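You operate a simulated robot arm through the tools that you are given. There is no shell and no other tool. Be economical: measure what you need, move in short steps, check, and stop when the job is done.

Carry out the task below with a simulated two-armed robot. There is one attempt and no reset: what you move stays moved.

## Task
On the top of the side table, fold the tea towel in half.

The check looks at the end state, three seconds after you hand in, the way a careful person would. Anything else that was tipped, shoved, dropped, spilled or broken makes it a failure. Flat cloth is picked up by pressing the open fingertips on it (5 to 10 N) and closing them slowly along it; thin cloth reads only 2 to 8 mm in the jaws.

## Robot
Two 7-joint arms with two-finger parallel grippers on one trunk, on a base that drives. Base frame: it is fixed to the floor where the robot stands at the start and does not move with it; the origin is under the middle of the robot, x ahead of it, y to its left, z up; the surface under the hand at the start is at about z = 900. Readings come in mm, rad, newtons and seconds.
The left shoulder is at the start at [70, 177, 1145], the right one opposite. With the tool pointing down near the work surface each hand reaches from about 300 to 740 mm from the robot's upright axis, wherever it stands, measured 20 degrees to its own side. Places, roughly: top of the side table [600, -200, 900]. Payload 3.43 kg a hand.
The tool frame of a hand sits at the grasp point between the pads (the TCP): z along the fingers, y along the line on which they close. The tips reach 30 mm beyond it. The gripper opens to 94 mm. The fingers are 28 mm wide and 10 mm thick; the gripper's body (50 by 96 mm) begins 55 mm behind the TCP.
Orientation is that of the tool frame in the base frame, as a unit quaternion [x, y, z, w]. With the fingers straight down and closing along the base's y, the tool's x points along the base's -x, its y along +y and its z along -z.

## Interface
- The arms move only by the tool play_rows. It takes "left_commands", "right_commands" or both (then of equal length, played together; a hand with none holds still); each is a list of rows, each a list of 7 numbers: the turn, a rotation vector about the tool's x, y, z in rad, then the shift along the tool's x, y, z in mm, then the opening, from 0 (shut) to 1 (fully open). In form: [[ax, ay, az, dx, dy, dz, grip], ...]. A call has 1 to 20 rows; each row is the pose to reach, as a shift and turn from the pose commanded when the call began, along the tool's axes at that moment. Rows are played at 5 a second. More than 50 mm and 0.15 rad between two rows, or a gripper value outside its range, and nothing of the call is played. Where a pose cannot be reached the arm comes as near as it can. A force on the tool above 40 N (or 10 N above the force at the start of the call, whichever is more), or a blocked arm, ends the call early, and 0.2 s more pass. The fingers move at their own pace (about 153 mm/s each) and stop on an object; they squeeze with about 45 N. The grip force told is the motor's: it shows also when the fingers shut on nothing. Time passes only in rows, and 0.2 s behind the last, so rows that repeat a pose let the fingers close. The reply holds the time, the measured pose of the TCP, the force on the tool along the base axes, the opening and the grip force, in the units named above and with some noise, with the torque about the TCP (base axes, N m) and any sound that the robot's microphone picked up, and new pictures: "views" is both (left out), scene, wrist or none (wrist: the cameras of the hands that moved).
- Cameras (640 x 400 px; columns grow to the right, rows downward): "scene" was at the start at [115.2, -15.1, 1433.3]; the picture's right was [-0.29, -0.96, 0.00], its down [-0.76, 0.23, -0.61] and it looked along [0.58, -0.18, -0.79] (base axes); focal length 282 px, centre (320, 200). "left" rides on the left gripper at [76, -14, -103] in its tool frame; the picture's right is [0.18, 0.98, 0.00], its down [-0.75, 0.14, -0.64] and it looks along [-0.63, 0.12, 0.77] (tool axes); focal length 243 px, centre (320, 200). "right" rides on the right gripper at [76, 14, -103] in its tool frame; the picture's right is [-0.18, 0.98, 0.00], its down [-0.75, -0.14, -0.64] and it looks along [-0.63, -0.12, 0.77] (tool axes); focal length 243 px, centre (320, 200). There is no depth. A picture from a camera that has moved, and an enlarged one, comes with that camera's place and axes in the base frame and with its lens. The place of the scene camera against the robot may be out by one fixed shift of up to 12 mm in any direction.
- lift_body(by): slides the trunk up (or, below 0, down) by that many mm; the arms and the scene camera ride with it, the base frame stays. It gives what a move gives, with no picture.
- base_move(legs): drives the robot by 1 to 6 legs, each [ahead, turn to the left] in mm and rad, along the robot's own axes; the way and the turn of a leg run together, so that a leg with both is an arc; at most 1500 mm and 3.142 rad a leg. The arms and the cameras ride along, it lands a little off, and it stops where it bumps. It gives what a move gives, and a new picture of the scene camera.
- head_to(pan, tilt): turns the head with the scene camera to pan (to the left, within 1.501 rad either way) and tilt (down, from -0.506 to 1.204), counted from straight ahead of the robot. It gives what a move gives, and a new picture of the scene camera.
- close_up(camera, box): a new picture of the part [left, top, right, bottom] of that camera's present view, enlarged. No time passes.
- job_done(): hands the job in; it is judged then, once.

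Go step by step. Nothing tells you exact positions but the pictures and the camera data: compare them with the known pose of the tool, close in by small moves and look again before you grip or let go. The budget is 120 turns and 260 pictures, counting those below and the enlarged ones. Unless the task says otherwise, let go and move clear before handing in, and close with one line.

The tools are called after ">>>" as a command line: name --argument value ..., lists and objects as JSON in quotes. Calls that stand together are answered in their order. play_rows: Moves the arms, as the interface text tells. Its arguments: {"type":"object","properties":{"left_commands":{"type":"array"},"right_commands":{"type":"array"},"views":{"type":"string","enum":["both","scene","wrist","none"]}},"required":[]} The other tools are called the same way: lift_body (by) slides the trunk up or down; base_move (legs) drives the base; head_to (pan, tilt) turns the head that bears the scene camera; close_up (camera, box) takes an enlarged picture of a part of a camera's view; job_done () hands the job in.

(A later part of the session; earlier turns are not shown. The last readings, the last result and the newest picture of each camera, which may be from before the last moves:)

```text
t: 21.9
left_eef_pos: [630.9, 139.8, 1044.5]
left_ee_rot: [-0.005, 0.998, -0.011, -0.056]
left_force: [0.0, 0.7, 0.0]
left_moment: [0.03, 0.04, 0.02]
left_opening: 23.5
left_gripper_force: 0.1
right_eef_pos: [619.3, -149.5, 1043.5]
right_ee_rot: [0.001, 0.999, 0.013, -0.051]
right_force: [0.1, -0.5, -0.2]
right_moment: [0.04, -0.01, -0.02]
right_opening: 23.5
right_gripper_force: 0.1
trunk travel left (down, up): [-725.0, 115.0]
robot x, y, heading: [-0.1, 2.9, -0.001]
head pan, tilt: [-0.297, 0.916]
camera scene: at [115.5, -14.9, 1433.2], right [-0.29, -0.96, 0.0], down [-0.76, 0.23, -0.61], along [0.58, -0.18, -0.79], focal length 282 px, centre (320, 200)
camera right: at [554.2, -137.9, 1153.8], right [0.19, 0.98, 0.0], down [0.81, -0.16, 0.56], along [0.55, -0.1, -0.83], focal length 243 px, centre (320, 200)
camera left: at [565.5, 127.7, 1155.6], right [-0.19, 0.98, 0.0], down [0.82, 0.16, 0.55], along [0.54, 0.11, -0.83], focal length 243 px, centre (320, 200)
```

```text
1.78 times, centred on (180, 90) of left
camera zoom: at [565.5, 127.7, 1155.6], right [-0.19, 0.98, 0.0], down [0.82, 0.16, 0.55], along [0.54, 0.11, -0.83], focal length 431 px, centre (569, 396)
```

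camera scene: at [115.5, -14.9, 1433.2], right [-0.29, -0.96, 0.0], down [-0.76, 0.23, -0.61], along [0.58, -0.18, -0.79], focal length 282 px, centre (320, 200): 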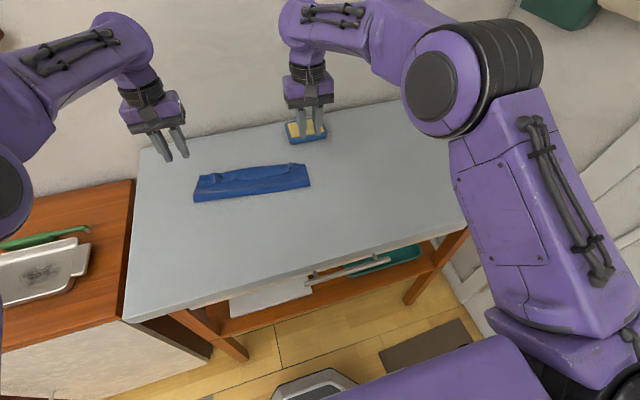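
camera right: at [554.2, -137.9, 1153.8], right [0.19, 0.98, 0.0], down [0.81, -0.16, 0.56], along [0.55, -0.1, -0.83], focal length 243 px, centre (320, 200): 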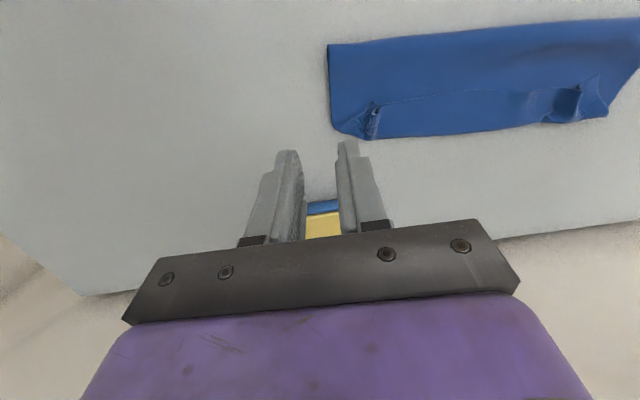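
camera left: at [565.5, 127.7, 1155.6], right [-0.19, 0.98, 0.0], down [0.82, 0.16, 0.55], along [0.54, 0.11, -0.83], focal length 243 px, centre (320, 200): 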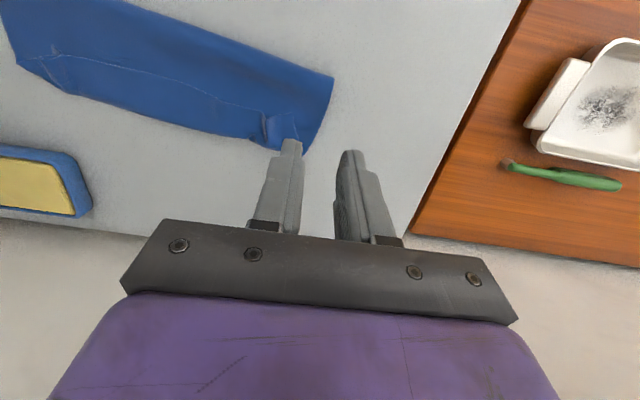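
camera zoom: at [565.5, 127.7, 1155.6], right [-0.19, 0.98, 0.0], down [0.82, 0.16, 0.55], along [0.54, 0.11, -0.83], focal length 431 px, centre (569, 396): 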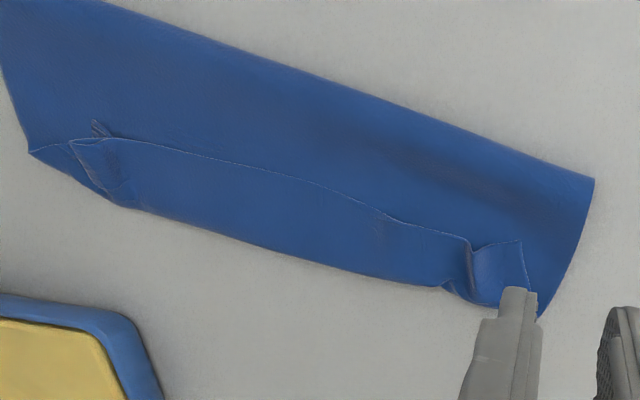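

The hem, about 25–35 mm wide, lies turned up on top with standing tents where I pinched it, near (616, -97) and (635, 90). I'll regrasp those tents from the robot side with the fingers tilted forward, so that rotating the hands rolls the hem out. First I'll move to a hover on the robot side.

>>> play_rows --left_commands '[[0, -0.125, 0, 8, -9, 10, 0.35], [0, -0.25, 0, 16, -18, 22, 0.35], [0, -0.375, 0, 24, -26, 36, 0.35], [0, -0.5, 0, 32, -35, 50, 0.35], [0, -0.625, 0, 40, -44, 63, 0.35], [0, -0.75, 0, 48, -52, 75.6, 0.35], [0, -0.75, 0, 48, -52, 75.6, 0.35]]' --right_commands '[[0, -0.125, 0, 8, 9, 10, 0.35], [0, -0.25, 0, 17, 18, 22, 0.35], [0, -0.375, 0, 26, 26, 36, 0.35], [0, -0.5, 0, 34, 35, 50, 0.35], [0, -0.625, 0, 43, 44, 62, 0.35], [0, -0.75, 0, 51, 52, 74, 0.35], [0, -0.75, 0, 51, 52, 74, 0.35]]'

```text
t: 23.5
left_eef_pos: [582.6, 96.7, 986.3]
left_ee_rot: [-0.04, 0.948, -0.033, 0.314]
left_force: [-0.1, -0.9, -1.0]
left_moment: [0.03, -0.02, 0.02]
left_opening: 32.8
left_gripper_force: 0.1
right_eef_pos: [567.2, -104.7, 986.0]
right_ee_rot: [0.032, 0.946, 0.033, 0.32]
right_force: [0.0, 0.6, -0.6]
right_moment: [-0.01, 0.0, 0.01]
right_opening: 33.0
right_gripper_force: 0.0
trunk travel left (down, up): [-725.0, 115.0]
robot x, y, heading: [-0.5, -1.7, 0.002]
head pan, tilt: [-0.297, 0.916]
camera scene: at [115.6, -15.5, 1433.2], right [-0.29, -0.96, 0.0], down [-0.76, 0.23, -0.61], along [0.58, -0.18, -0.79], focal length 282 px, centre (320, 200)
camera right: at [445.5, -89.2, 1021.4], right [0.18, 0.96, 0.19], down [0.2, -0.23, 0.95], along [0.96, -0.14, -0.24], focal length 243 px, centre (320, 200)
camera left: at [461.1, 79.4, 1025.4], right [-0.2, 0.96, -0.2], down [0.21, 0.24, 0.95], along [0.96, 0.15, -0.25], focal length 243 px, centre (320, 200)
```

scene: 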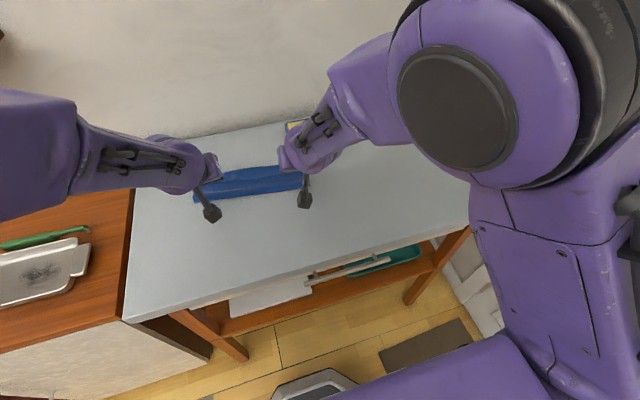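
right: 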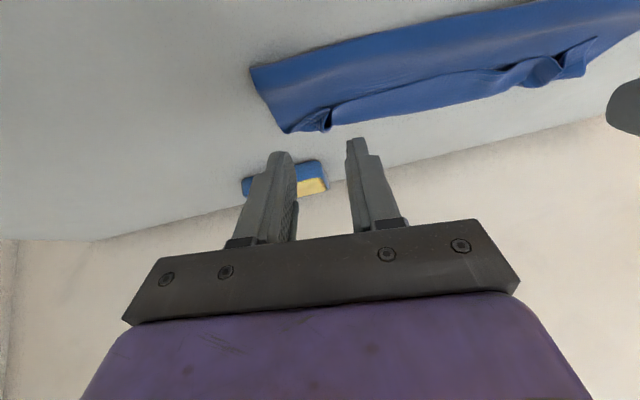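
left: 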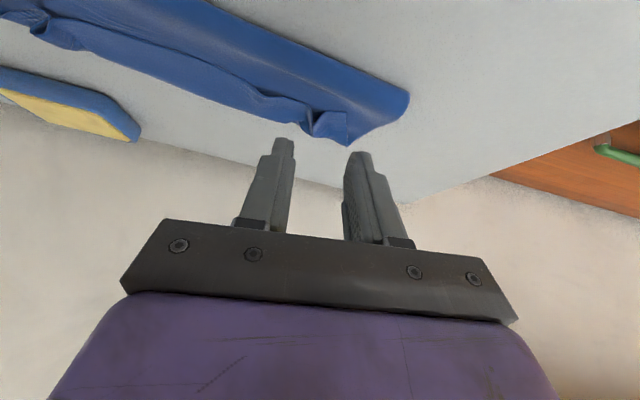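

The tents are visible right between the fingers. I'll correct the slight roll and approach to within about 15 mm of the tents.

>>> play_rows --left_commands '[[-0.018, 0, 0.05, -2, -3, 18, 0.35], [-0.037, 0, 0.097, -4, -6, 36, 0.35], [-0.037, 0, 0.097, -6, -7.3, 55, 0.35], [-0.037, 0, 0.097, -6, -7.3, 55, 0.35]]' --right_commands '[[0.02, 0, -0.04, 0, 2, 18, 0.35], [0.042, 0, -0.082, -1, 3, 36, 0.35], [0.042, 0, -0.082, -1.5, 4, 52, 0.35], [0.042, 0, -0.082, -1.5, 4, 52, 0.35]]' --views "wrist"

```text
t: 24.5
left_eef_pos: [619.5, 92.2, 943.8]
left_ee_rot: [0.001, 0.949, 0.005, 0.314]
left_force: [0.3, -0.2, 0.5]
left_moment: [-0.01, -0.07, -0.01]
left_opening: 32.7
left_gripper_force: 0.0
right_eef_pos: [602.1, -104.5, 949.4]
right_ee_rot: [0.008, 0.946, 0.003, 0.323]
right_force: [0.1, 0.1, 0.2]
right_moment: [-0.01, -0.02, 0.05]
right_opening: 32.7
right_gripper_force: 0.1
right hand out of reach, approached as far as the arm can: row 1
trunk travel left (down, up): [-725.0, 115.0]
robot x, y, heading: [0.3, 0.3, -0.005]
head pan, tilt: [-0.297, 0.916]
camera right: at [479.6, -89.0, 983.6], right [0.16, 0.98, 0.12], down [0.2, -0.15, 0.97], along [0.97, -0.13, -0.22], focal length 243 px, centre (320, 200)
camera left: at [497.8, 77.4, 982.0], right [-0.15, 0.98, -0.1], down [0.22, 0.13, 0.97], along [0.96, 0.12, -0.24], focal length 243 px, centre (320, 200)
```

right: 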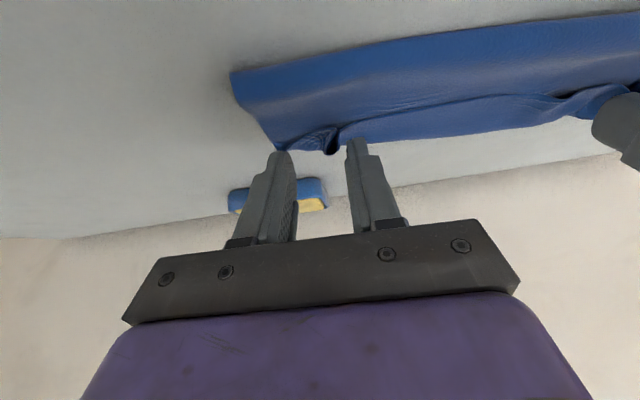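
left: 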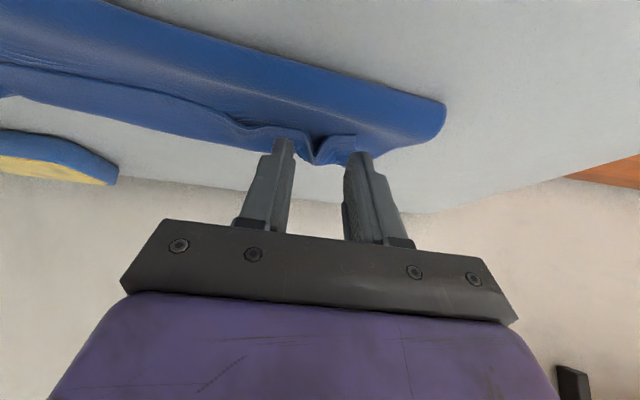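

Both tents lie between the fingers. I'll zoom in before the final approach.

>>> close_up --camera "left" --box '[220, 90, 420, 215]'

>>> close_up --camera "right" --box '[220, 80, 420, 205]'

```text
3.20 times, centred on (320, 152) of left
camera zoom: at [497.8, 77.4, 982.0], right [-0.15, 0.98, -0.1], down [0.22, 0.13, 0.97], along [0.96, 0.12, -0.24], focal length 776 px, centre (320, 352)
```

zoom: 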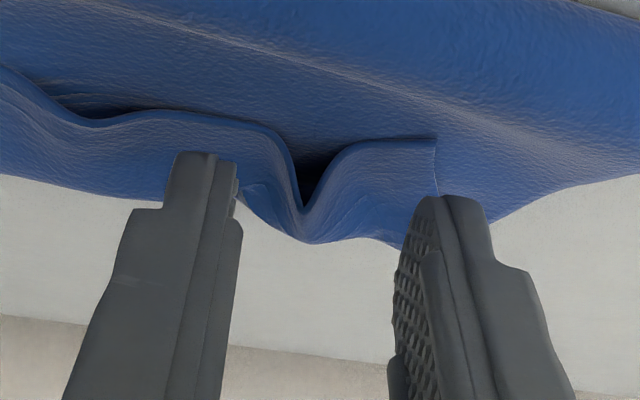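

```text
3.20 times, centred on (320, 142) of right
camera zoom: at [479.6, -89.0, 983.6], right [0.16, 0.98, 0.12], down [0.2, -0.15, 0.97], along [0.97, -0.13, -0.22], focal length 776 px, centre (320, 384)
```

zoom: 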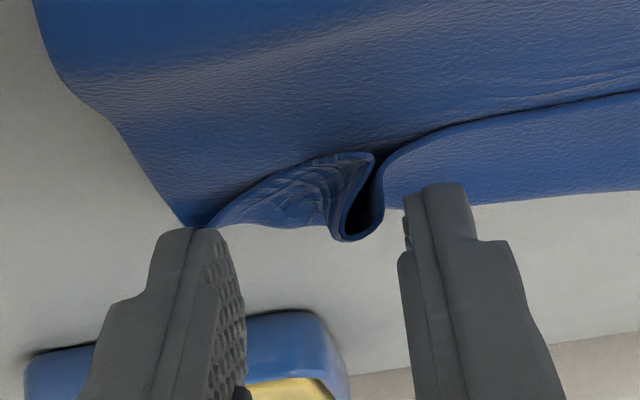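

Standing ridges about 15 mm high sit between the fingers. I'll move in to straddle them and close.

>>> play_rows --left_commands '[[0, 0, 0, -3, -1, 10, 0.35], [0, 0, 0, -6, -1, 20, 0.35], [0, 0, 0, -6, -1, 20, 0.35]]' --right_commands '[[0, 0, 0, -1, 2, 10, 0.35], [0, 0, 0, -1, 4, 21, 0.35], [0, 0, 0, -1, 4, 21, 0.35]]' --views "wrist"

```text
t: 25.3
left_eef_pos: [633.2, 87.5, 935.5]
left_ee_rot: [0.009, 0.948, 0.012, 0.319]
left_force: [3.2, -3.6, 26.4]
left_moment: [-0.62, -0.33, 0.09]
left_opening: 33.6
left_gripper_force: 0.3
right_eef_pos: [612.5, -101.4, 934.9]
right_ee_rot: [0.003, 0.946, -0.006, 0.326]
right_force: [4.8, 3.7, 27.8]
right_moment: [0.29, -0.36, 0.02]
right_opening: 32.9
right_gripper_force: 0.2
trunk travel left (down, up): [-725.0, 115.0]
robot x, y, heading: [2.8, -0.7, 0.001]
head pan, tilt: [-0.297, 0.916]
camera right: at [489.7, -85.9, 967.3], right [0.15, 0.98, 0.11], down [0.2, -0.14, 0.97], along [0.97, -0.13, -0.22], focal length 243 px, centre (320, 200)
camera left: at [509.9, 74.5, 970.2], right [-0.14, 0.99, -0.08], down [0.21, 0.11, 0.97], along [0.97, 0.12, -0.23], focal length 243 px, centre (320, 200)
```

right: 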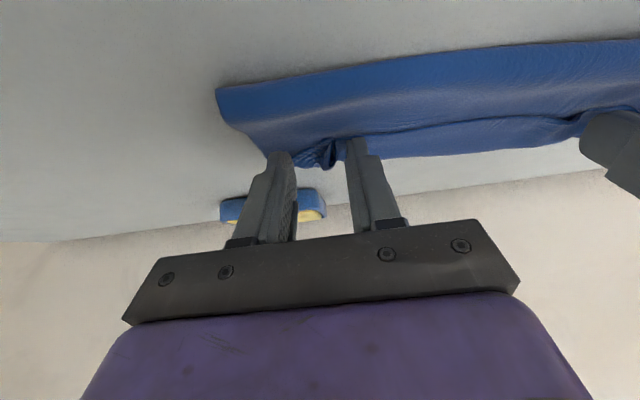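
left: 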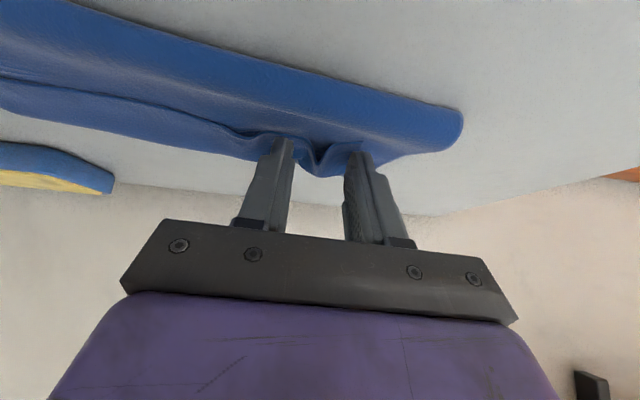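

The fingers straddle the ridges but press too hard. I'll ease up 2.5 mm and close slowly.

>>> play_rows --left_commands '[[0, 0, 0, -1.5, 0, -2, 0.35], [0, 0, 0, -1.5, 0, -2, 0.28], [0, 0, 0, -1.5, 0, -2, 0.21], [0, 0, 0, -1.5, 0, -2, 0.14], [0, 0, 0, -1.5, 0, -2, 0.08], [0, 0, 0, -1.5, 0, -2, 0.03], [0, 0, 0, -1.5, 0, -2, 0], [0, 0, 0, -1.5, 0, -2, 0]]' --right_commands '[[0, 0, 0, -1.5, 0, -2, 0.35], [0, 0, 0, -1.5, 0, -2, 0.28], [0, 0, 0, -1.5, 0, -2, 0.21], [0, 0, 0, -1.5, 0, -2, 0.14], [0, 0, 0, -1.5, 0, -2, 0.08], [0, 0, 0, -1.5, 0, -2, 0.03], [0, 0, 0, -1.5, 0, -2, 0], [0, 0, 0, -1.5, 0, -2, 0]]' --views "wrist"

```text
t: 26.0
left_eef_pos: [632.6, 87.4, 933.3]
left_ee_rot: [0.005, 0.948, 0.008, 0.319]
left_force: [0.3, -15.1, 21.4]
left_moment: [-0.47, -0.12, -0.16]
left_opening: 2.7
left_gripper_force: 37.5
right_eef_pos: [611.2, -101.3, 935.0]
right_ee_rot: [0.006, 0.946, -0.001, 0.325]
right_force: [2.9, 14.1, 21.6]
right_moment: [0.43, -0.27, 0.13]
right_opening: 3.2
right_gripper_force: 38.0
trunk travel left (down, up): [-725.0, 115.0]
robot x, y, heading: [-1.0, -1.2, -0.0]
head pan, tilt: [-0.297, 0.916]
stopped in row 3 (right hand): the force on the tool passed its limit at 42 N (the readings are from after the stop); the commanded pose is now the measured one
camera right: at [489.7, -86.4, 967.7], right [0.16, 0.98, 0.12], down [0.2, -0.15, 0.97], along [0.97, -0.13, -0.22], focal length 243 px, centre (320, 200)
camera left: at [509.7, 74.2, 970.2], right [-0.14, 0.99, -0.09], down [0.21, 0.12, 0.97], along [0.97, 0.12, -0.23], focal length 243 px, centre (320, 200)
```

right: 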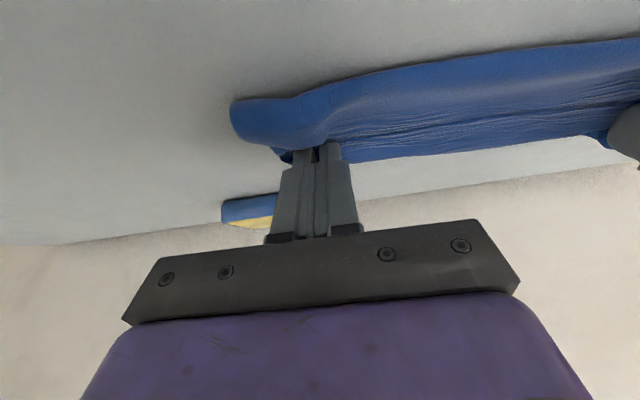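
left: 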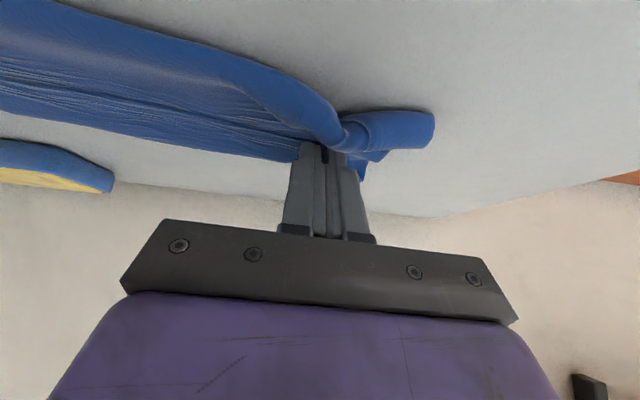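

The jaws dragged the layers underneath too, so this grasp is bad. I'll reopen and lift off to see the state.

>>> play_rows --left_commands '[[0, 0, 0, 0, 0, 0, 0.1], [0, 0, 0, 0, 0, 0, 0.3], [0, 0, 0, 0, 0, -3, 0.4], [0, 0, 0, 0, 0, -20, 0.4], [0, 0, 0, 0, 0, -50, 0.4], [0, 0, 0, 0, 10, -90, 0.4], [0, 0, 0, 0, 30, -130, 0.4]]' --right_commands '[[0, 0, 0, 0, 0, 0, 0.1], [0, 0, 0, 0, 0, 0, 0.3], [0, 0, 0, 0, 0, -3, 0.4], [0, 0, 0, 0, 0, -20, 0.4], [0, 0, 0, 0, 0, -50, 0.4], [0, 0, 0, 0, -10, -90, 0.4], [0, 0, 0, 0, -30, -130, 0.4]]' --views "both"

>>> close_up --camera "scene" --box '[160, 130, 360, 230]'

```text
t: 27.6
left_eef_pos: [554.5, 112.5, 1033.9]
left_ee_rot: [0.012, 0.949, 0.014, 0.314]
left_force: [-0.2, -0.5, 0.0]
left_moment: [0.05, -0.01, 0.02]
left_opening: 37.4
left_gripper_force: 0.0
right_eef_pos: [534.4, -131.3, 1032.0]
right_ee_rot: [0.003, 0.947, -0.005, 0.321]
right_force: [-0.5, 0.2, 0.0]
right_moment: [0.01, -0.01, 0.01]
right_opening: 37.5
right_gripper_force: 0.0
trunk travel left (down, up): [-725.0, 115.0]
robot x, y, heading: [2.9, -1.7, -0.002]
head pan, tilt: [-0.297, 0.916]
camera scene: at [111.8, -17.4, 1433.3], right [-0.29, -0.96, 0.0], down [-0.76, 0.23, -0.61], along [0.58, -0.18, -0.79], focal length 282 px, centre (320, 200)
camera right: at [411.0, -116.9, 1066.9], right [0.15, 0.98, 0.1], down [0.21, -0.14, 0.97], along [0.97, -0.13, -0.22], focal length 243 px, centre (320, 200)
camera left: at [432.6, 98.6, 1071.5], right [-0.14, 0.99, -0.08], down [0.22, 0.11, 0.97], along [0.97, 0.11, -0.23], focal length 243 px, centre (320, 200)
```

scene: 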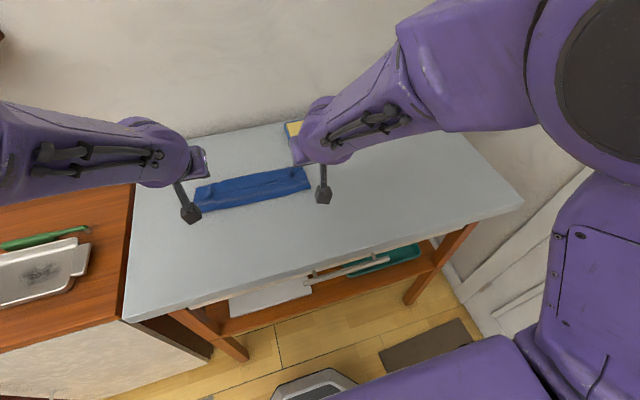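
right: 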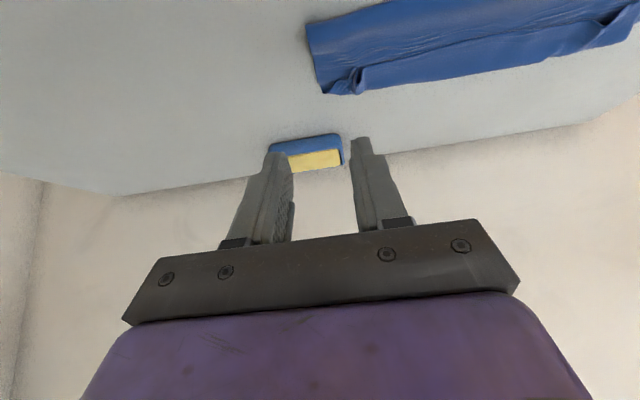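
left: 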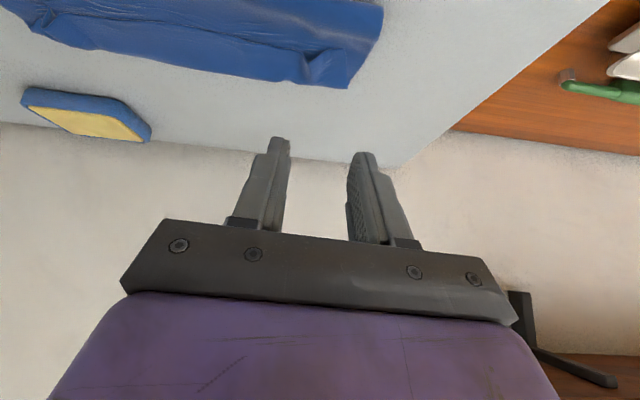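

```text
3.20 times, centred on (260, 180) of scene
camera zoom: at [111.8, -17.4, 1433.3], right [-0.29, -0.96, 0.0], down [-0.76, 0.23, -0.61], along [0.58, -0.18, -0.79], focal length 901 px, centre (512, 264)
```

zoom: 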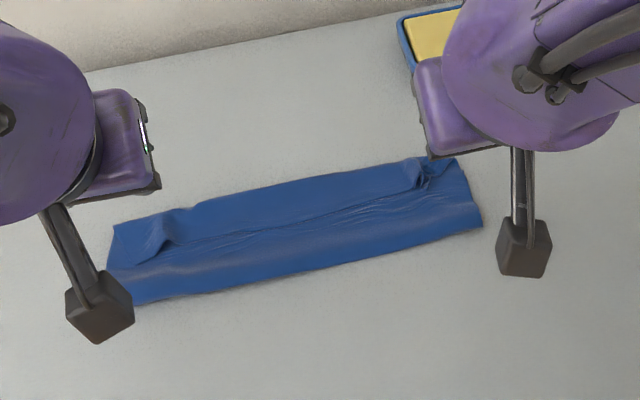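

The cloth sprang back to about its former shape with the ridges still standing. I'll zoom in on both ends to locate them.

>>> close_up --camera "left" --box '[200, 0, 440, 150]'

>>> close_up --camera "right" --box '[250, 0, 490, 150]'

```text
2.67 times, centred on (320, 75) of left
camera zoom: at [432.6, 98.6, 1071.5], right [-0.14, 0.99, -0.08], down [0.22, 0.11, 0.97], along [0.97, 0.11, -0.23], focal length 647 px, centre (320, 533)
```

zoom: 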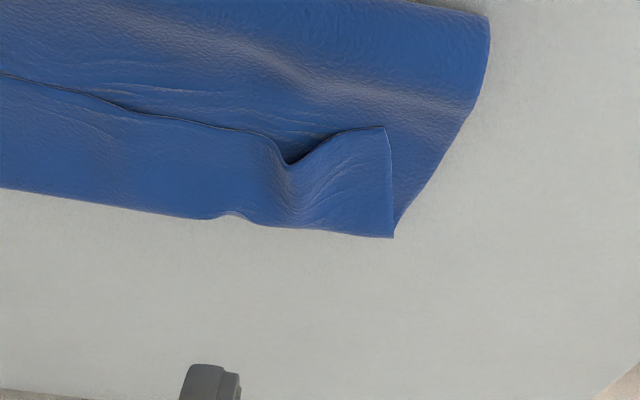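

```text
2.67 times, centred on (370, 75) of right
camera zoom: at [411.0, -116.9, 1066.9], right [0.15, 0.98, 0.1], down [0.21, -0.14, 0.97], along [0.97, -0.13, -0.22], focal length 647 px, centre (187, 533)
```

zoom: 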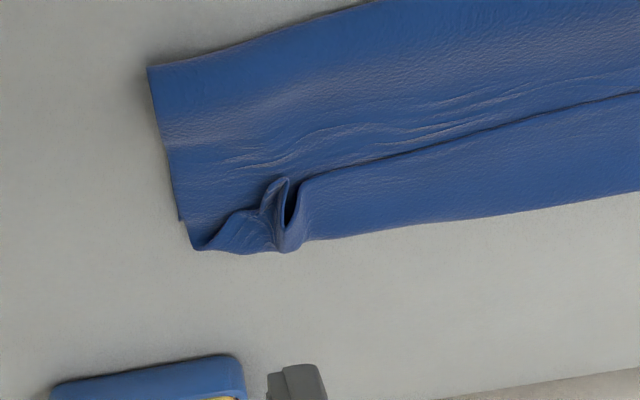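

The ridges' free edges are now at about (605, 99) and (593, -97), with the hem running to the crease at x≈638. I'll go to a pre-grasp just above them, higher this time so as not to press on the layers beneath.

>>> play_rows --left_commands '[[0.01, 0, -0.01, 8, -5, 28, 0.3], [0.019, 0, -0.03, 16, -11, 56, 0.3], [0.019, 0, -0.03, 24.6, -16, 85, 0.3], [0.019, 0, -0.03, 24.6, -16, 85, 0.3]]' --right_commands '[[-0.01, 0, 0, 6, 11, 28, 0.3], [-0.01, 0, 0, 12, 22, 57, 0.3], [-0.01, 0, 0, 18.6, 34, 88, 0.3], [-0.01, 0, 0, 18.6, 34, 88, 0.3]]' --views "none"

>>> close_up --camera "left" --box '[200, 60, 440, 210]'

>>> close_up --camera "right" --box '[200, 60, 440, 210]'

```text
t: 28.6
left_eef_pos: [597.3, 112.2, 967.2]
left_ee_rot: [-0.035, 0.947, -0.029, 0.319]
left_force: [-0.1, 1.2, 0.6]
left_moment: [0.02, 0.01, -0.02]
left_opening: 28.4
left_gripper_force: 0.0
right_eef_pos: [583.5, -104.8, 970.8]
right_ee_rot: [0.033, 0.944, 0.028, 0.328]
right_force: [0.3, 0.3, 0.1]
right_moment: [0.06, -0.02, 0.01]
right_opening: 28.1
right_gripper_force: 0.1
right hand out of reach, approached as far as the arm can: row 3
trunk travel left (down, up): [-725.0, 115.0]
robot x, y, heading: [2.4, -2.3, -0.007]
head pan, tilt: [-0.297, 0.916]
```

```text
2.67 times, centred on (320, 135) of left
camera zoom: at [475.8, 95.3, 1004.3], right [-0.19, 0.96, -0.19], down [0.2, 0.22, 0.95], along [0.96, 0.15, -0.24], focal length 647 px, centre (320, 373)
```

zoom: 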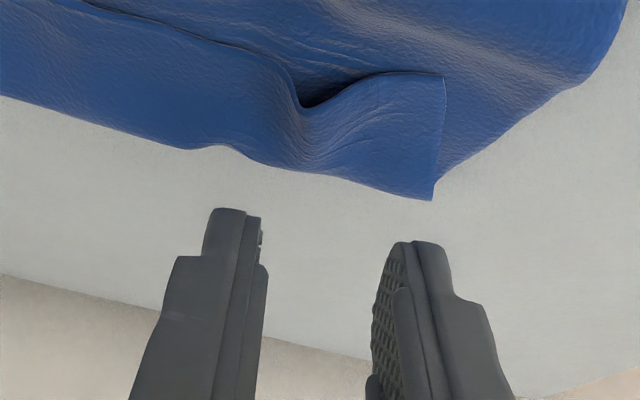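

```text
2.67 times, centred on (320, 135) of right
camera zoom: at [461.2, -87.8, 1004.3], right [0.19, 0.96, 0.19], down [0.19, -0.22, 0.96], along [0.96, -0.14, -0.22], focal length 647 px, centre (320, 373)
```

zoom: 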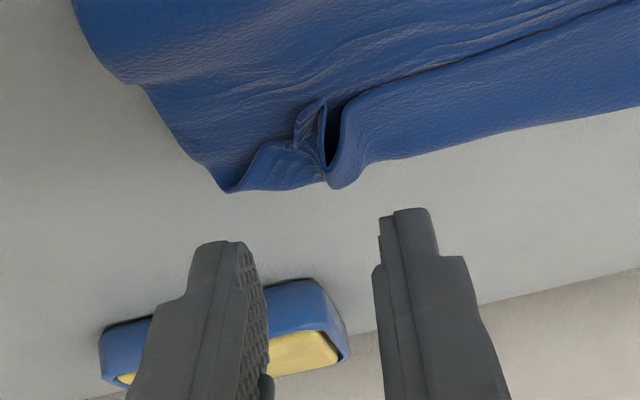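

This forward tilt is at the wrist's limit and adds roll. I'll reduce the tilt to about -0.4, fix the roll and line up above the ridges.

>>> play_rows --left_commands '[[-0.015, 0.12, 0.045, 5, -6, 6, 0.3], [-0.03, 0.25, 0.09, 9.4, -11.7, 13, 0.3], [-0.03, 0.25, 0.09, 9.4, -11.7, 13, 0.3]]' --right_commands '[[0.017, 0.12, -0.04, 2, 3, 11, 0.3], [0.035, 0.25, -0.08, 3.5, 6.6, 22, 0.3], [0.035, 0.25, -0.08, 3.5, 6.6, 22, 0.3]]' --views "none"

>>> close_up --camera "left" --box '[200, 60, 440, 210]'

>>> close_up --camera "right" --box '[200, 60, 440, 210]'

```text
t: 29.4
left_eef_pos: [589.1, 90.9, 935.9]
left_ee_rot: [0.037, 0.98, 0.029, 0.193]
left_force: [1.3, 0.3, 3.3]
left_moment: [-0.06, 0.0, 0.0]
left_opening: 28.2
left_gripper_force: 0.1
right_eef_pos: [583.6, -89.9, 934.6]
right_ee_rot: [-0.03, 0.978, -0.031, 0.203]
right_force: [4.3, -2.8, 30.4]
right_moment: [0.42, -0.08, -0.04]
right_opening: 25.6
right_gripper_force: 0.1
trunk travel left (down, up): [-725.0, 115.0]
robot x, y, heading: [1.8, 0.2, 0.002]
head pan, tilt: [-0.297, 0.916]
```

```text
2.67 times, centred on (320, 135) of left
camera zoom: at [476.5, 79.0, 1001.7], right [-0.11, 0.99, 0.0], down [0.46, 0.05, 0.89], along [0.88, 0.1, -0.46], focal length 647 px, centre (320, 373)
```

zoom: 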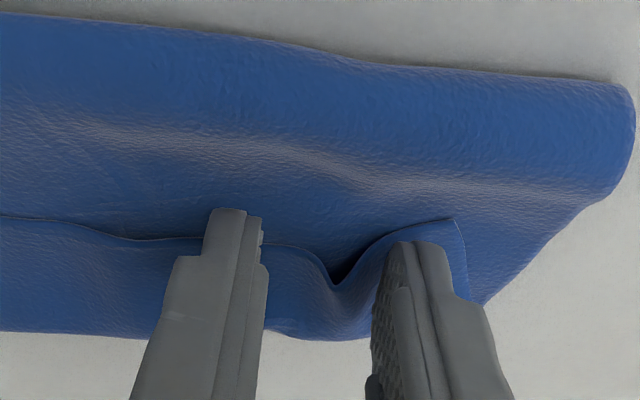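

```text
2.67 times, centred on (320, 135) of right
camera zoom: at [473.7, -77.3, 997.6], right [0.12, 0.99, 0.0], down [0.44, -0.06, 0.9], along [0.89, -0.11, -0.45], focal length 647 px, centre (320, 373)
```

zoom: 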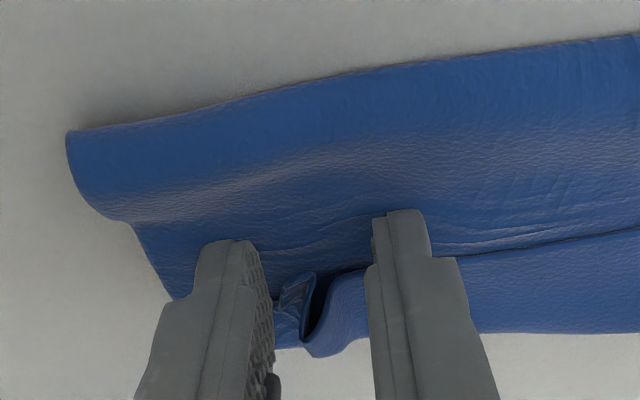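

The fingers now straddle both ridges, but the right hand presses with 30 N. I'll raise slightly, centre and correct the roll before closing.

>>> play_rows --left_commands '[[0.02, 0, -0.04, -1, 2, -3, 0.3], [0.04, 0, -0.08, -1.5, 5, -4.4, 0.3], [0.04, 0, -0.08, -1.5, 5, -4.4, 0.3]]' --right_commands '[[-0.02, 0, 0.04, -2, -2, -5, 0.3], [-0.04, 0, 0.08, -3.3, -5, -9, 0.3], [-0.04, 0, 0.08, -3.3, -5, -9, 0.3]]' --views "none"

>>> close_up --camera "left" --box '[200, 60, 440, 210]'

>>> close_up --camera "right" --box '[200, 60, 440, 210]'

```text
t: 30.2
left_eef_pos: [589.3, 93.7, 939.9]
left_ee_rot: [0.001, 0.981, 0.0, 0.192]
left_force: [-0.3, -0.6, -0.2]
left_moment: [0.05, 0.01, -0.04]
left_opening: 28.4
left_gripper_force: 0.1
right_eef_pos: [585.1, -96.0, 940.6]
right_ee_rot: [0.005, 0.98, -0.003, 0.199]
right_force: [-0.3, 0.7, 0.6]
right_moment: [-0.03, 0.0, 0.0]
right_opening: 28.0
right_gripper_force: 0.0
trunk travel left (down, up): [-725.0, 115.0]
robot x, y, heading: [-1.3, -5.4, -0.003]
head pan, tilt: [-0.297, 0.916]
```

```text
2.67 times, centred on (320, 135) of left
camera zoom: at [480.3, 81.0, 1006.0], right [-0.17, 0.98, -0.07], down [0.46, 0.14, 0.88], along [0.87, 0.12, -0.47], focal length 647 px, centre (320, 373)
```

zoom: 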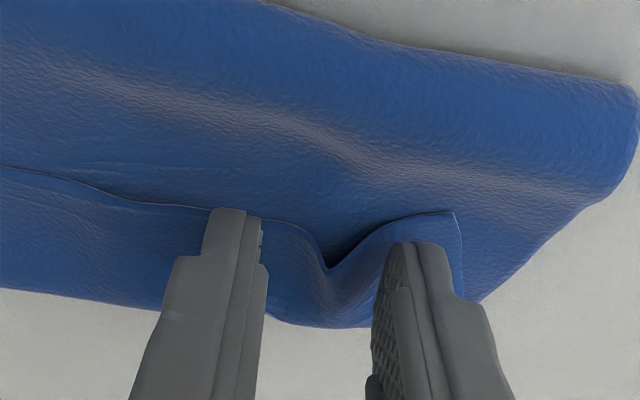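

```text
2.67 times, centred on (320, 135) of right
camera zoom: at [475.4, -80.2, 1004.2], right [0.18, 0.98, 0.07], down [0.44, -0.14, 0.88], along [0.88, -0.13, -0.46], focal length 647 px, centre (320, 373)
```

zoom: 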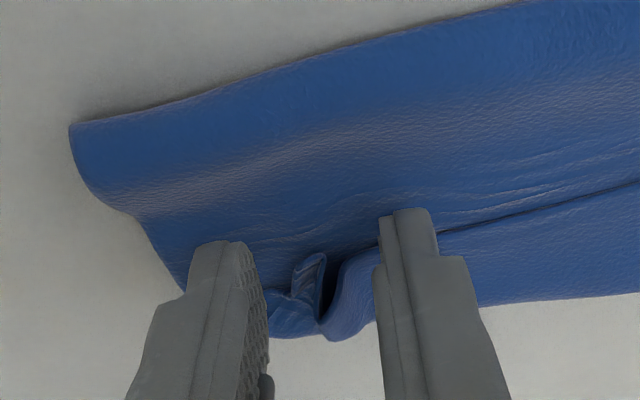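

Both ridges sit between the fingers with no contact force. I'll close slowly here.

>>> play_rows --left_commands '[[0, 0, 0, -3, 0, 0.5, 0.3], [0, 0, 0, -3, 0, 0.5, 0.26], [0, 0, 0, -3, 0, 0.5, 0.22], [0, 0, 0, -3, 0, 0.5, 0.18], [0, 0, 0, -3, 0, 0.5, 0.14], [0, 0, 0, -3, 0, 0.5, 0.1], [0, 0, 0, -3, 0, 0.5, 0.06], [0, 0, 0, -3, 0, 0.5, 0.02], [0, 0, 0, -3, 0, 0.5, 0], [0, 0, 0, -3, 0, 0.5, 0]]' --right_commands '[[0, 0, 0, -4, 0, -1, 0.3], [0, 0, 0, -4, 0, -1, 0.26], [0, 0, 0, -4, 0, -1, 0.22], [0, 0, 0, -4, 0, -1, 0.18], [0, 0, 0, -4, 0, -1, 0.14], [0, 0, 0, -4, 0, -1, 0.1], [0, 0, 0, -4, 0, -1, 0.06], [0, 0, 0, -4, 0, -1, 0.02], [0, 0, 0, -4, 0, -1, 0], [0, 0, 0, -4, 0, -1, 0]]' --views "none"

>>> close_up --camera "left" --box '[200, 60, 440, 210]'

>>> close_up --camera "right" --box '[200, 60, 440, 210]'

```text
t: 32.4
left_eef_pos: [593.9, 95.4, 940.5]
left_ee_rot: [0.001, 0.981, 0.0, 0.191]
left_force: [-0.2, 0.1, -0.5]
left_moment: [0.0, 0.02, 0.01]
left_opening: 1.6
left_gripper_force: 36.9
right_eef_pos: [589.0, -95.8, 944.7]
right_ee_rot: [0.004, 0.98, -0.001, 0.199]
right_force: [-0.3, 0.0, -0.1]
right_moment: [0.01, -0.01, -0.02]
right_opening: 0.9
right_gripper_force: 35.6
trunk travel left (down, up): [-725.0, 115.0]
robot x, y, heading: [0.7, -1.5, -0.003]
head pan, tilt: [-0.297, 0.916]
```

```text
2.67 times, centred on (320, 135) of left
camera zoom: at [483.6, 81.3, 1006.7], right [-0.17, 0.98, -0.07], down [0.46, 0.14, 0.88], along [0.87, 0.12, -0.47], focal length 647 px, centre (320, 373)
```

zoom: 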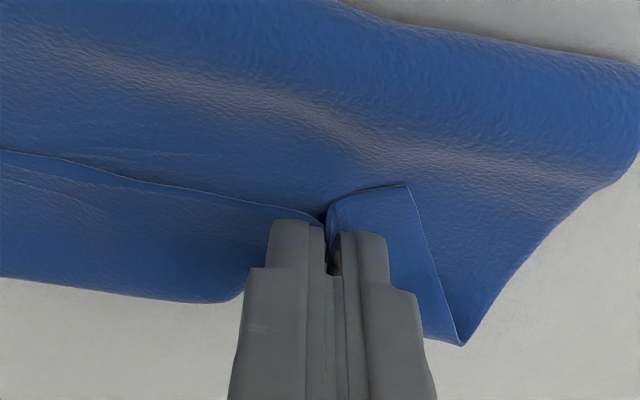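

```text
2.67 times, centred on (320, 135) of right
camera zoom: at [479.3, -80.0, 1007.6], right [0.18, 0.98, 0.07], down [0.44, -0.14, 0.89], along [0.88, -0.13, -0.46], focal length 647 px, centre (320, 373)
```

zoom: 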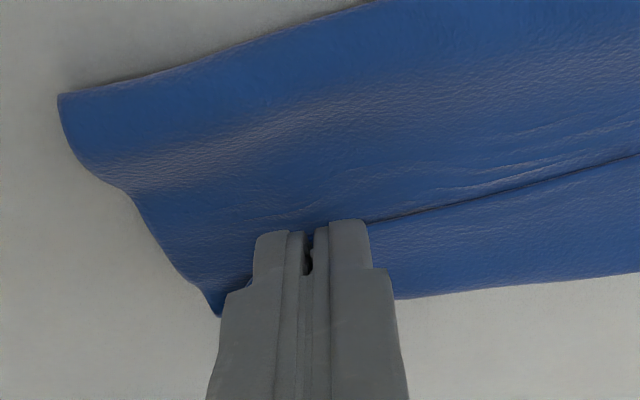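

Both seem to have caught only the hem ridges. I'll lift them 25 mm to test.

>>> play_rows --left_commands '[[0, 0, 0, -3, 0, -8, 0], [0, 0, 0, -6, 0, -16, 0], [0, 0, 0, -9, 0, -24, 0], [0, 0, 0, -9, 0, -24, 0]]' --right_commands '[[0, 0, 0, -3, 0, -8, 0], [0, 0, 0, -6, 0, -16, 0], [0, 0, 0, -9, 0, -24, 0], [0, 0, 0, -9, 0, -24, 0]]'

```text
t: 33.4
left_eef_pos: [591.8, 95.4, 966.6]
left_ee_rot: [0.0, 0.981, 0.0, 0.192]
left_force: [0.2, -0.9, -0.2]
left_moment: [0.04, 0.01, -0.01]
left_opening: 1.9
left_gripper_force: 37.1
right_eef_pos: [587.7, -95.9, 969.1]
right_ee_rot: [0.004, 0.98, -0.002, 0.2]
right_force: [-0.3, 0.6, -0.8]
right_moment: [-0.04, 0.04, 0.0]
right_opening: 0.9
right_gripper_force: 36.0
trunk travel left (down, up): [-725.0, 115.0]
robot x, y, heading: [0.3, 1.0, 0.001]
head pan, tilt: [-0.297, 0.916]
camera scene: at [115.7, -15.1, 1433.2], right [-0.29, -0.96, 0.0], down [-0.76, 0.23, -0.61], along [0.58, -0.18, -0.79], focal length 282 px, centre (320, 200)
camera right: at [478.3, -79.9, 1033.1], right [0.18, 0.98, 0.07], down [0.44, -0.14, 0.89], along [0.88, -0.13, -0.46], focal length 243 px, centre (320, 200)
camera left: at [483.1, 81.5, 1032.4], right [-0.17, 0.98, -0.07], down [0.46, 0.14, 0.88], along [0.87, 0.12, -0.47], focal length 243 px, centre (320, 200)
```

scene: 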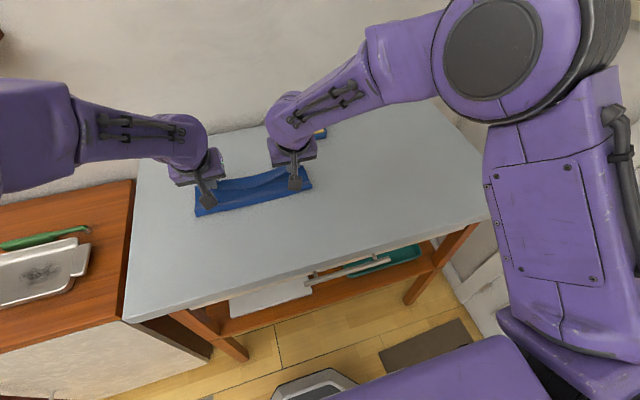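
right: 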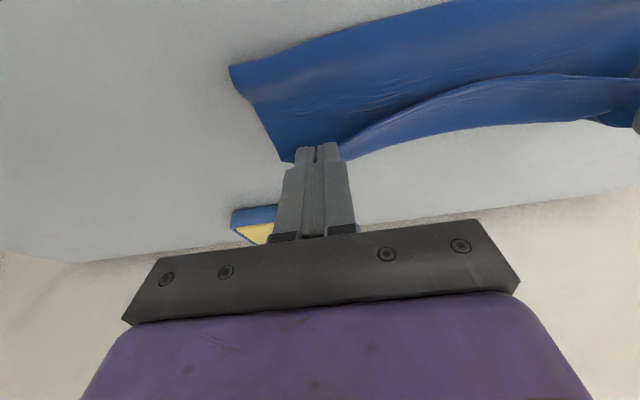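
left: 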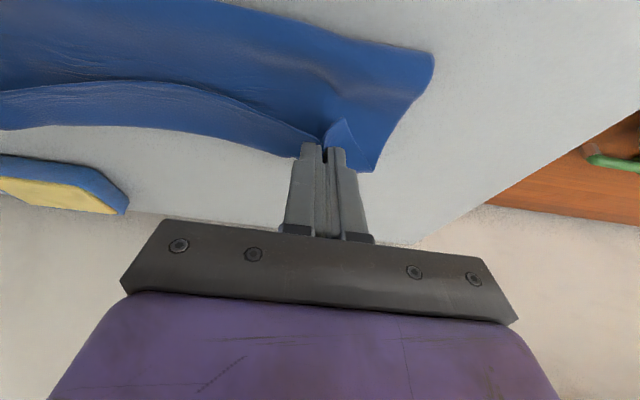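

Both appear to hold. I'll lift a further 30 mm and check the grip.

>>> play_rows --left_commands '[[0, 0, 0, -7, 0, -10, 0], [0, 0, 0, -14, 0, -20, 0], [0, 0, 0, -20, 0, -28, 0], [0, 0, 0, -20, 0, -28, 0]]' --right_commands '[[0, 0, 0, -7, 0, -10, 0], [0, 0, 0, -14, 0, -20, 0], [0, 0, 0, -20, 0, -28, 0], [0, 0, 0, -20, 0, -28, 0]]'

>>> close_up --camera "scene" --box '[160, 130, 360, 230]'

```text
t: 34.4
left_eef_pos: [600.3, 94.9, 999.4]
left_ee_rot: [0.001, 0.981, 0.0, 0.193]
left_force: [-0.1, 0.2, 0.2]
left_moment: [-0.05, 0.02, 0.01]
left_opening: 1.7
left_gripper_force: 36.5
right_eef_pos: [594.4, -95.3, 1002.7]
right_ee_rot: [0.004, 0.98, -0.002, 0.2]
right_force: [-0.9, 0.6, -0.6]
right_moment: [0.0, 0.02, 0.01]
right_opening: 0.9
right_gripper_force: 35.1
trunk travel left (down, up): [-725.0, 115.0]
robot x, y, heading: [1.7, 1.2, -0.001]
head pan, tilt: [-0.297, 0.916]
camera scene: at [115.6, -15.0, 1433.3], right [-0.29, -0.96, 0.0], down [-0.76, 0.23, -0.61], along [0.58, -0.18, -0.79], focal length 282 px, centre (320, 200)
camera right: at [485.5, -79.8, 1066.5], right [0.18, 0.98, 0.07], down [0.44, -0.14, 0.89], along [0.88, -0.13, -0.46], focal length 243 px, centre (320, 200)
camera left: at [490.8, 81.1, 1065.8], right [-0.17, 0.98, -0.07], down [0.46, 0.14, 0.88], along [0.87, 0.12, -0.47], focal length 243 px, centre (320, 200)
```

scene: 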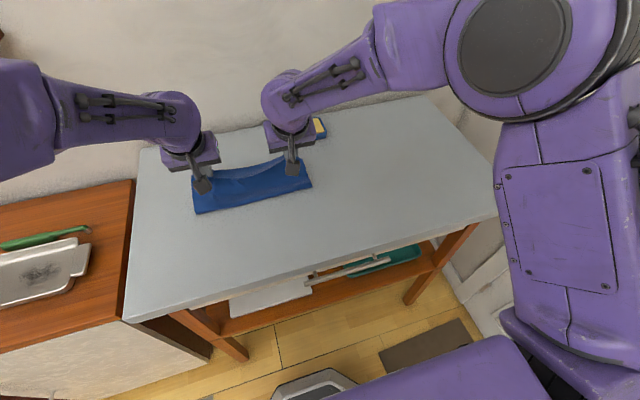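
right: 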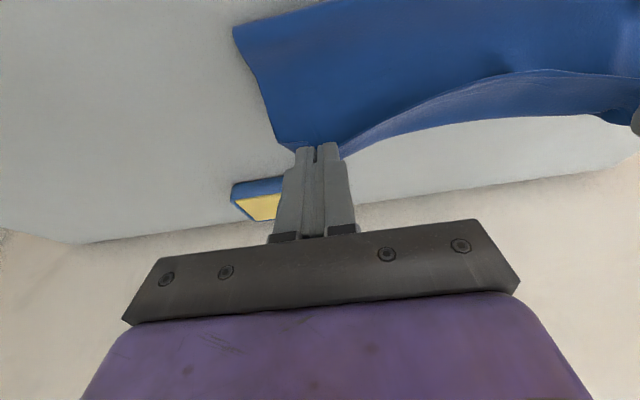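
left: 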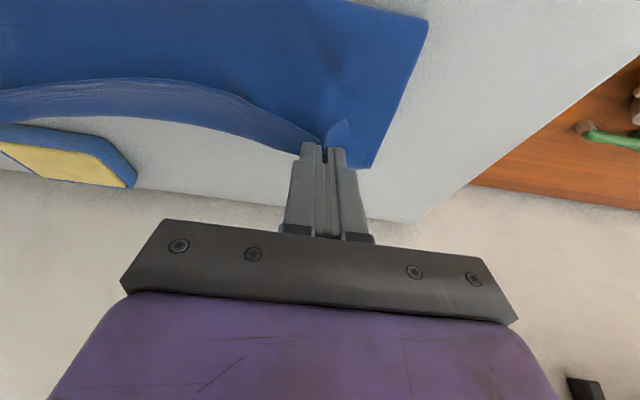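

```text
3.20 times, centred on (260, 180) of scene
camera zoom: at [115.6, -15.0, 1433.3], right [-0.29, -0.96, 0.0], down [-0.76, 0.23, -0.61], along [0.58, -0.18, -0.79], focal length 901 px, centre (512, 264)
```

zoom: 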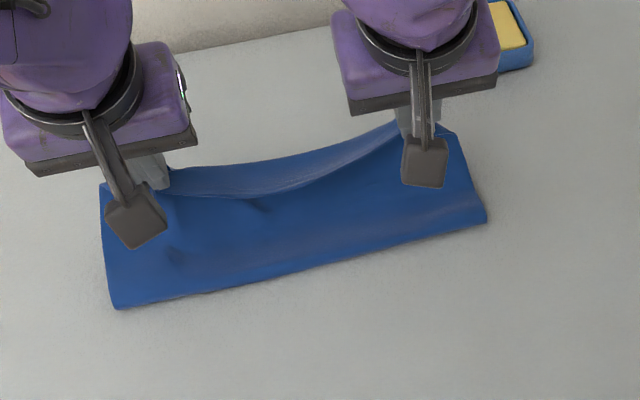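

Both grips hold and the hem hangs free. I'll carry the edge up, over and down toward the far edge while rotating the hands to unroll the hem, with a slight spread.

>>> play_rows --left_commands '[[0, 0.14, 0, -17.3, 2, 0, 0], [0, 0.28, 0, -32, 4, 10.3, 0], [0, 0.42, 0, -36, 5, 30.4, 0], [0, 0.56, 0, -34.8, 5, 52, 0], [0, 0.56, 0, -34.8, 5, 52, 0]]' --right_commands '[[0, 0.14, 0, -17.3, -2, 0, 0], [0, 0.28, 0, -32, -4, 10.3, 0], [0, 0.42, 0, -36, -5, 30.4, 0], [0, 0.56, 0, -34.8, -5, 52, 0], [0, 0.56, 0, -34.8, -5, 52, 0]]'

>>> close_up --camera "scene" --box '[160, 130, 360, 230]'

```text
t: 35.6
left_eef_pos: [645.7, 104.6, 964.4]
left_ee_rot: [0.0, 0.996, -0.001, -0.085]
left_force: [-0.4, -2.6, 0.0]
left_moment: [-0.05, -0.04, 0.01]
left_opening: 1.7
left_gripper_force: 36.8
left hand out of reach, approached as far as the arm can: row 4, 5
right_eef_pos: [644.2, -101.0, 969.5]
right_ee_rot: [0.004, 0.997, -0.001, -0.08]
right_force: [-0.3, 2.9, 0.3]
right_moment: [0.06, 0.01, 0.03]
right_opening: 1.0
right_gripper_force: 35.5
trunk travel left (down, up): [-725.0, 115.0]
robot x, y, heading: [-1.3, 1.2, 0.002]
head pan, tilt: [-0.297, 0.916]
camera scene: at [112.3, -15.2, 1433.6], right [-0.29, -0.96, 0.0], down [-0.76, 0.23, -0.61], along [0.58, -0.18, -0.79], focal length 282 px, centre (320, 200)
camera right: at [586.5, -85.3, 1082.0], right [0.19, 0.98, -0.03], down [0.84, -0.15, 0.52], along [0.5, -0.12, -0.86], focal length 243 px, centre (320, 200)
camera left: at [587.4, 91.5, 1079.7], right [-0.18, 0.98, 0.03], down [0.85, 0.14, 0.5], along [0.49, 0.12, -0.86], focal length 243 px, centre (320, 200)
```

scene: 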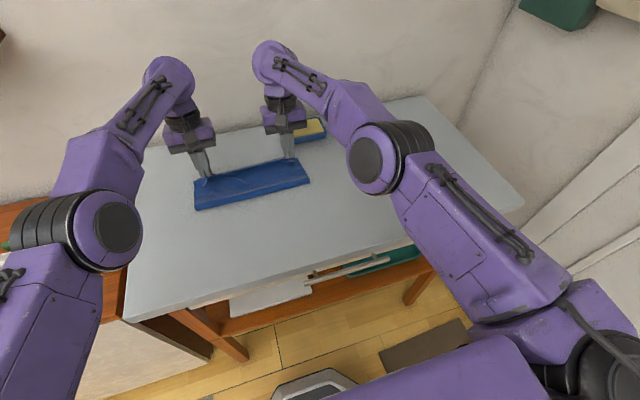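
right: 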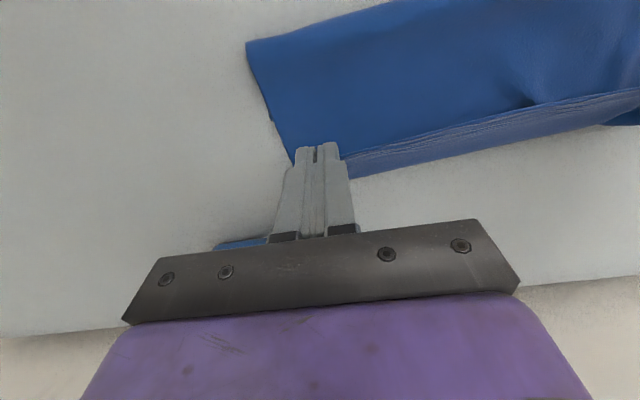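
left: 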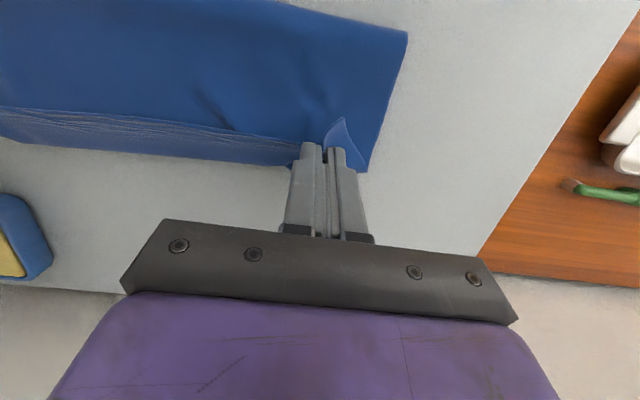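

```text
3.20 times, centred on (260, 180) of scene
camera zoom: at [112.3, -15.2, 1433.6], right [-0.29, -0.96, 0.0], down [-0.76, 0.23, -0.61], along [0.58, -0.18, -0.79], focal length 901 px, centre (512, 264)
```

zoom: 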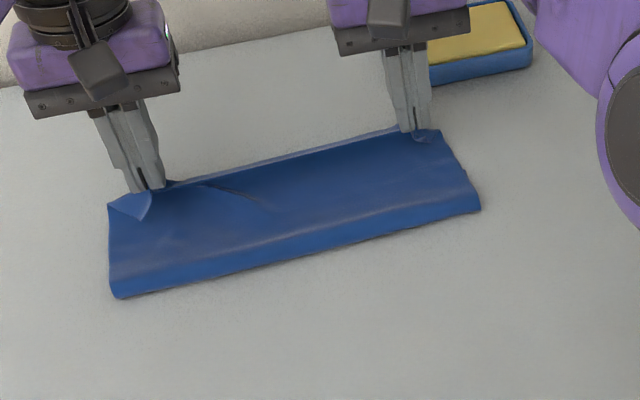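

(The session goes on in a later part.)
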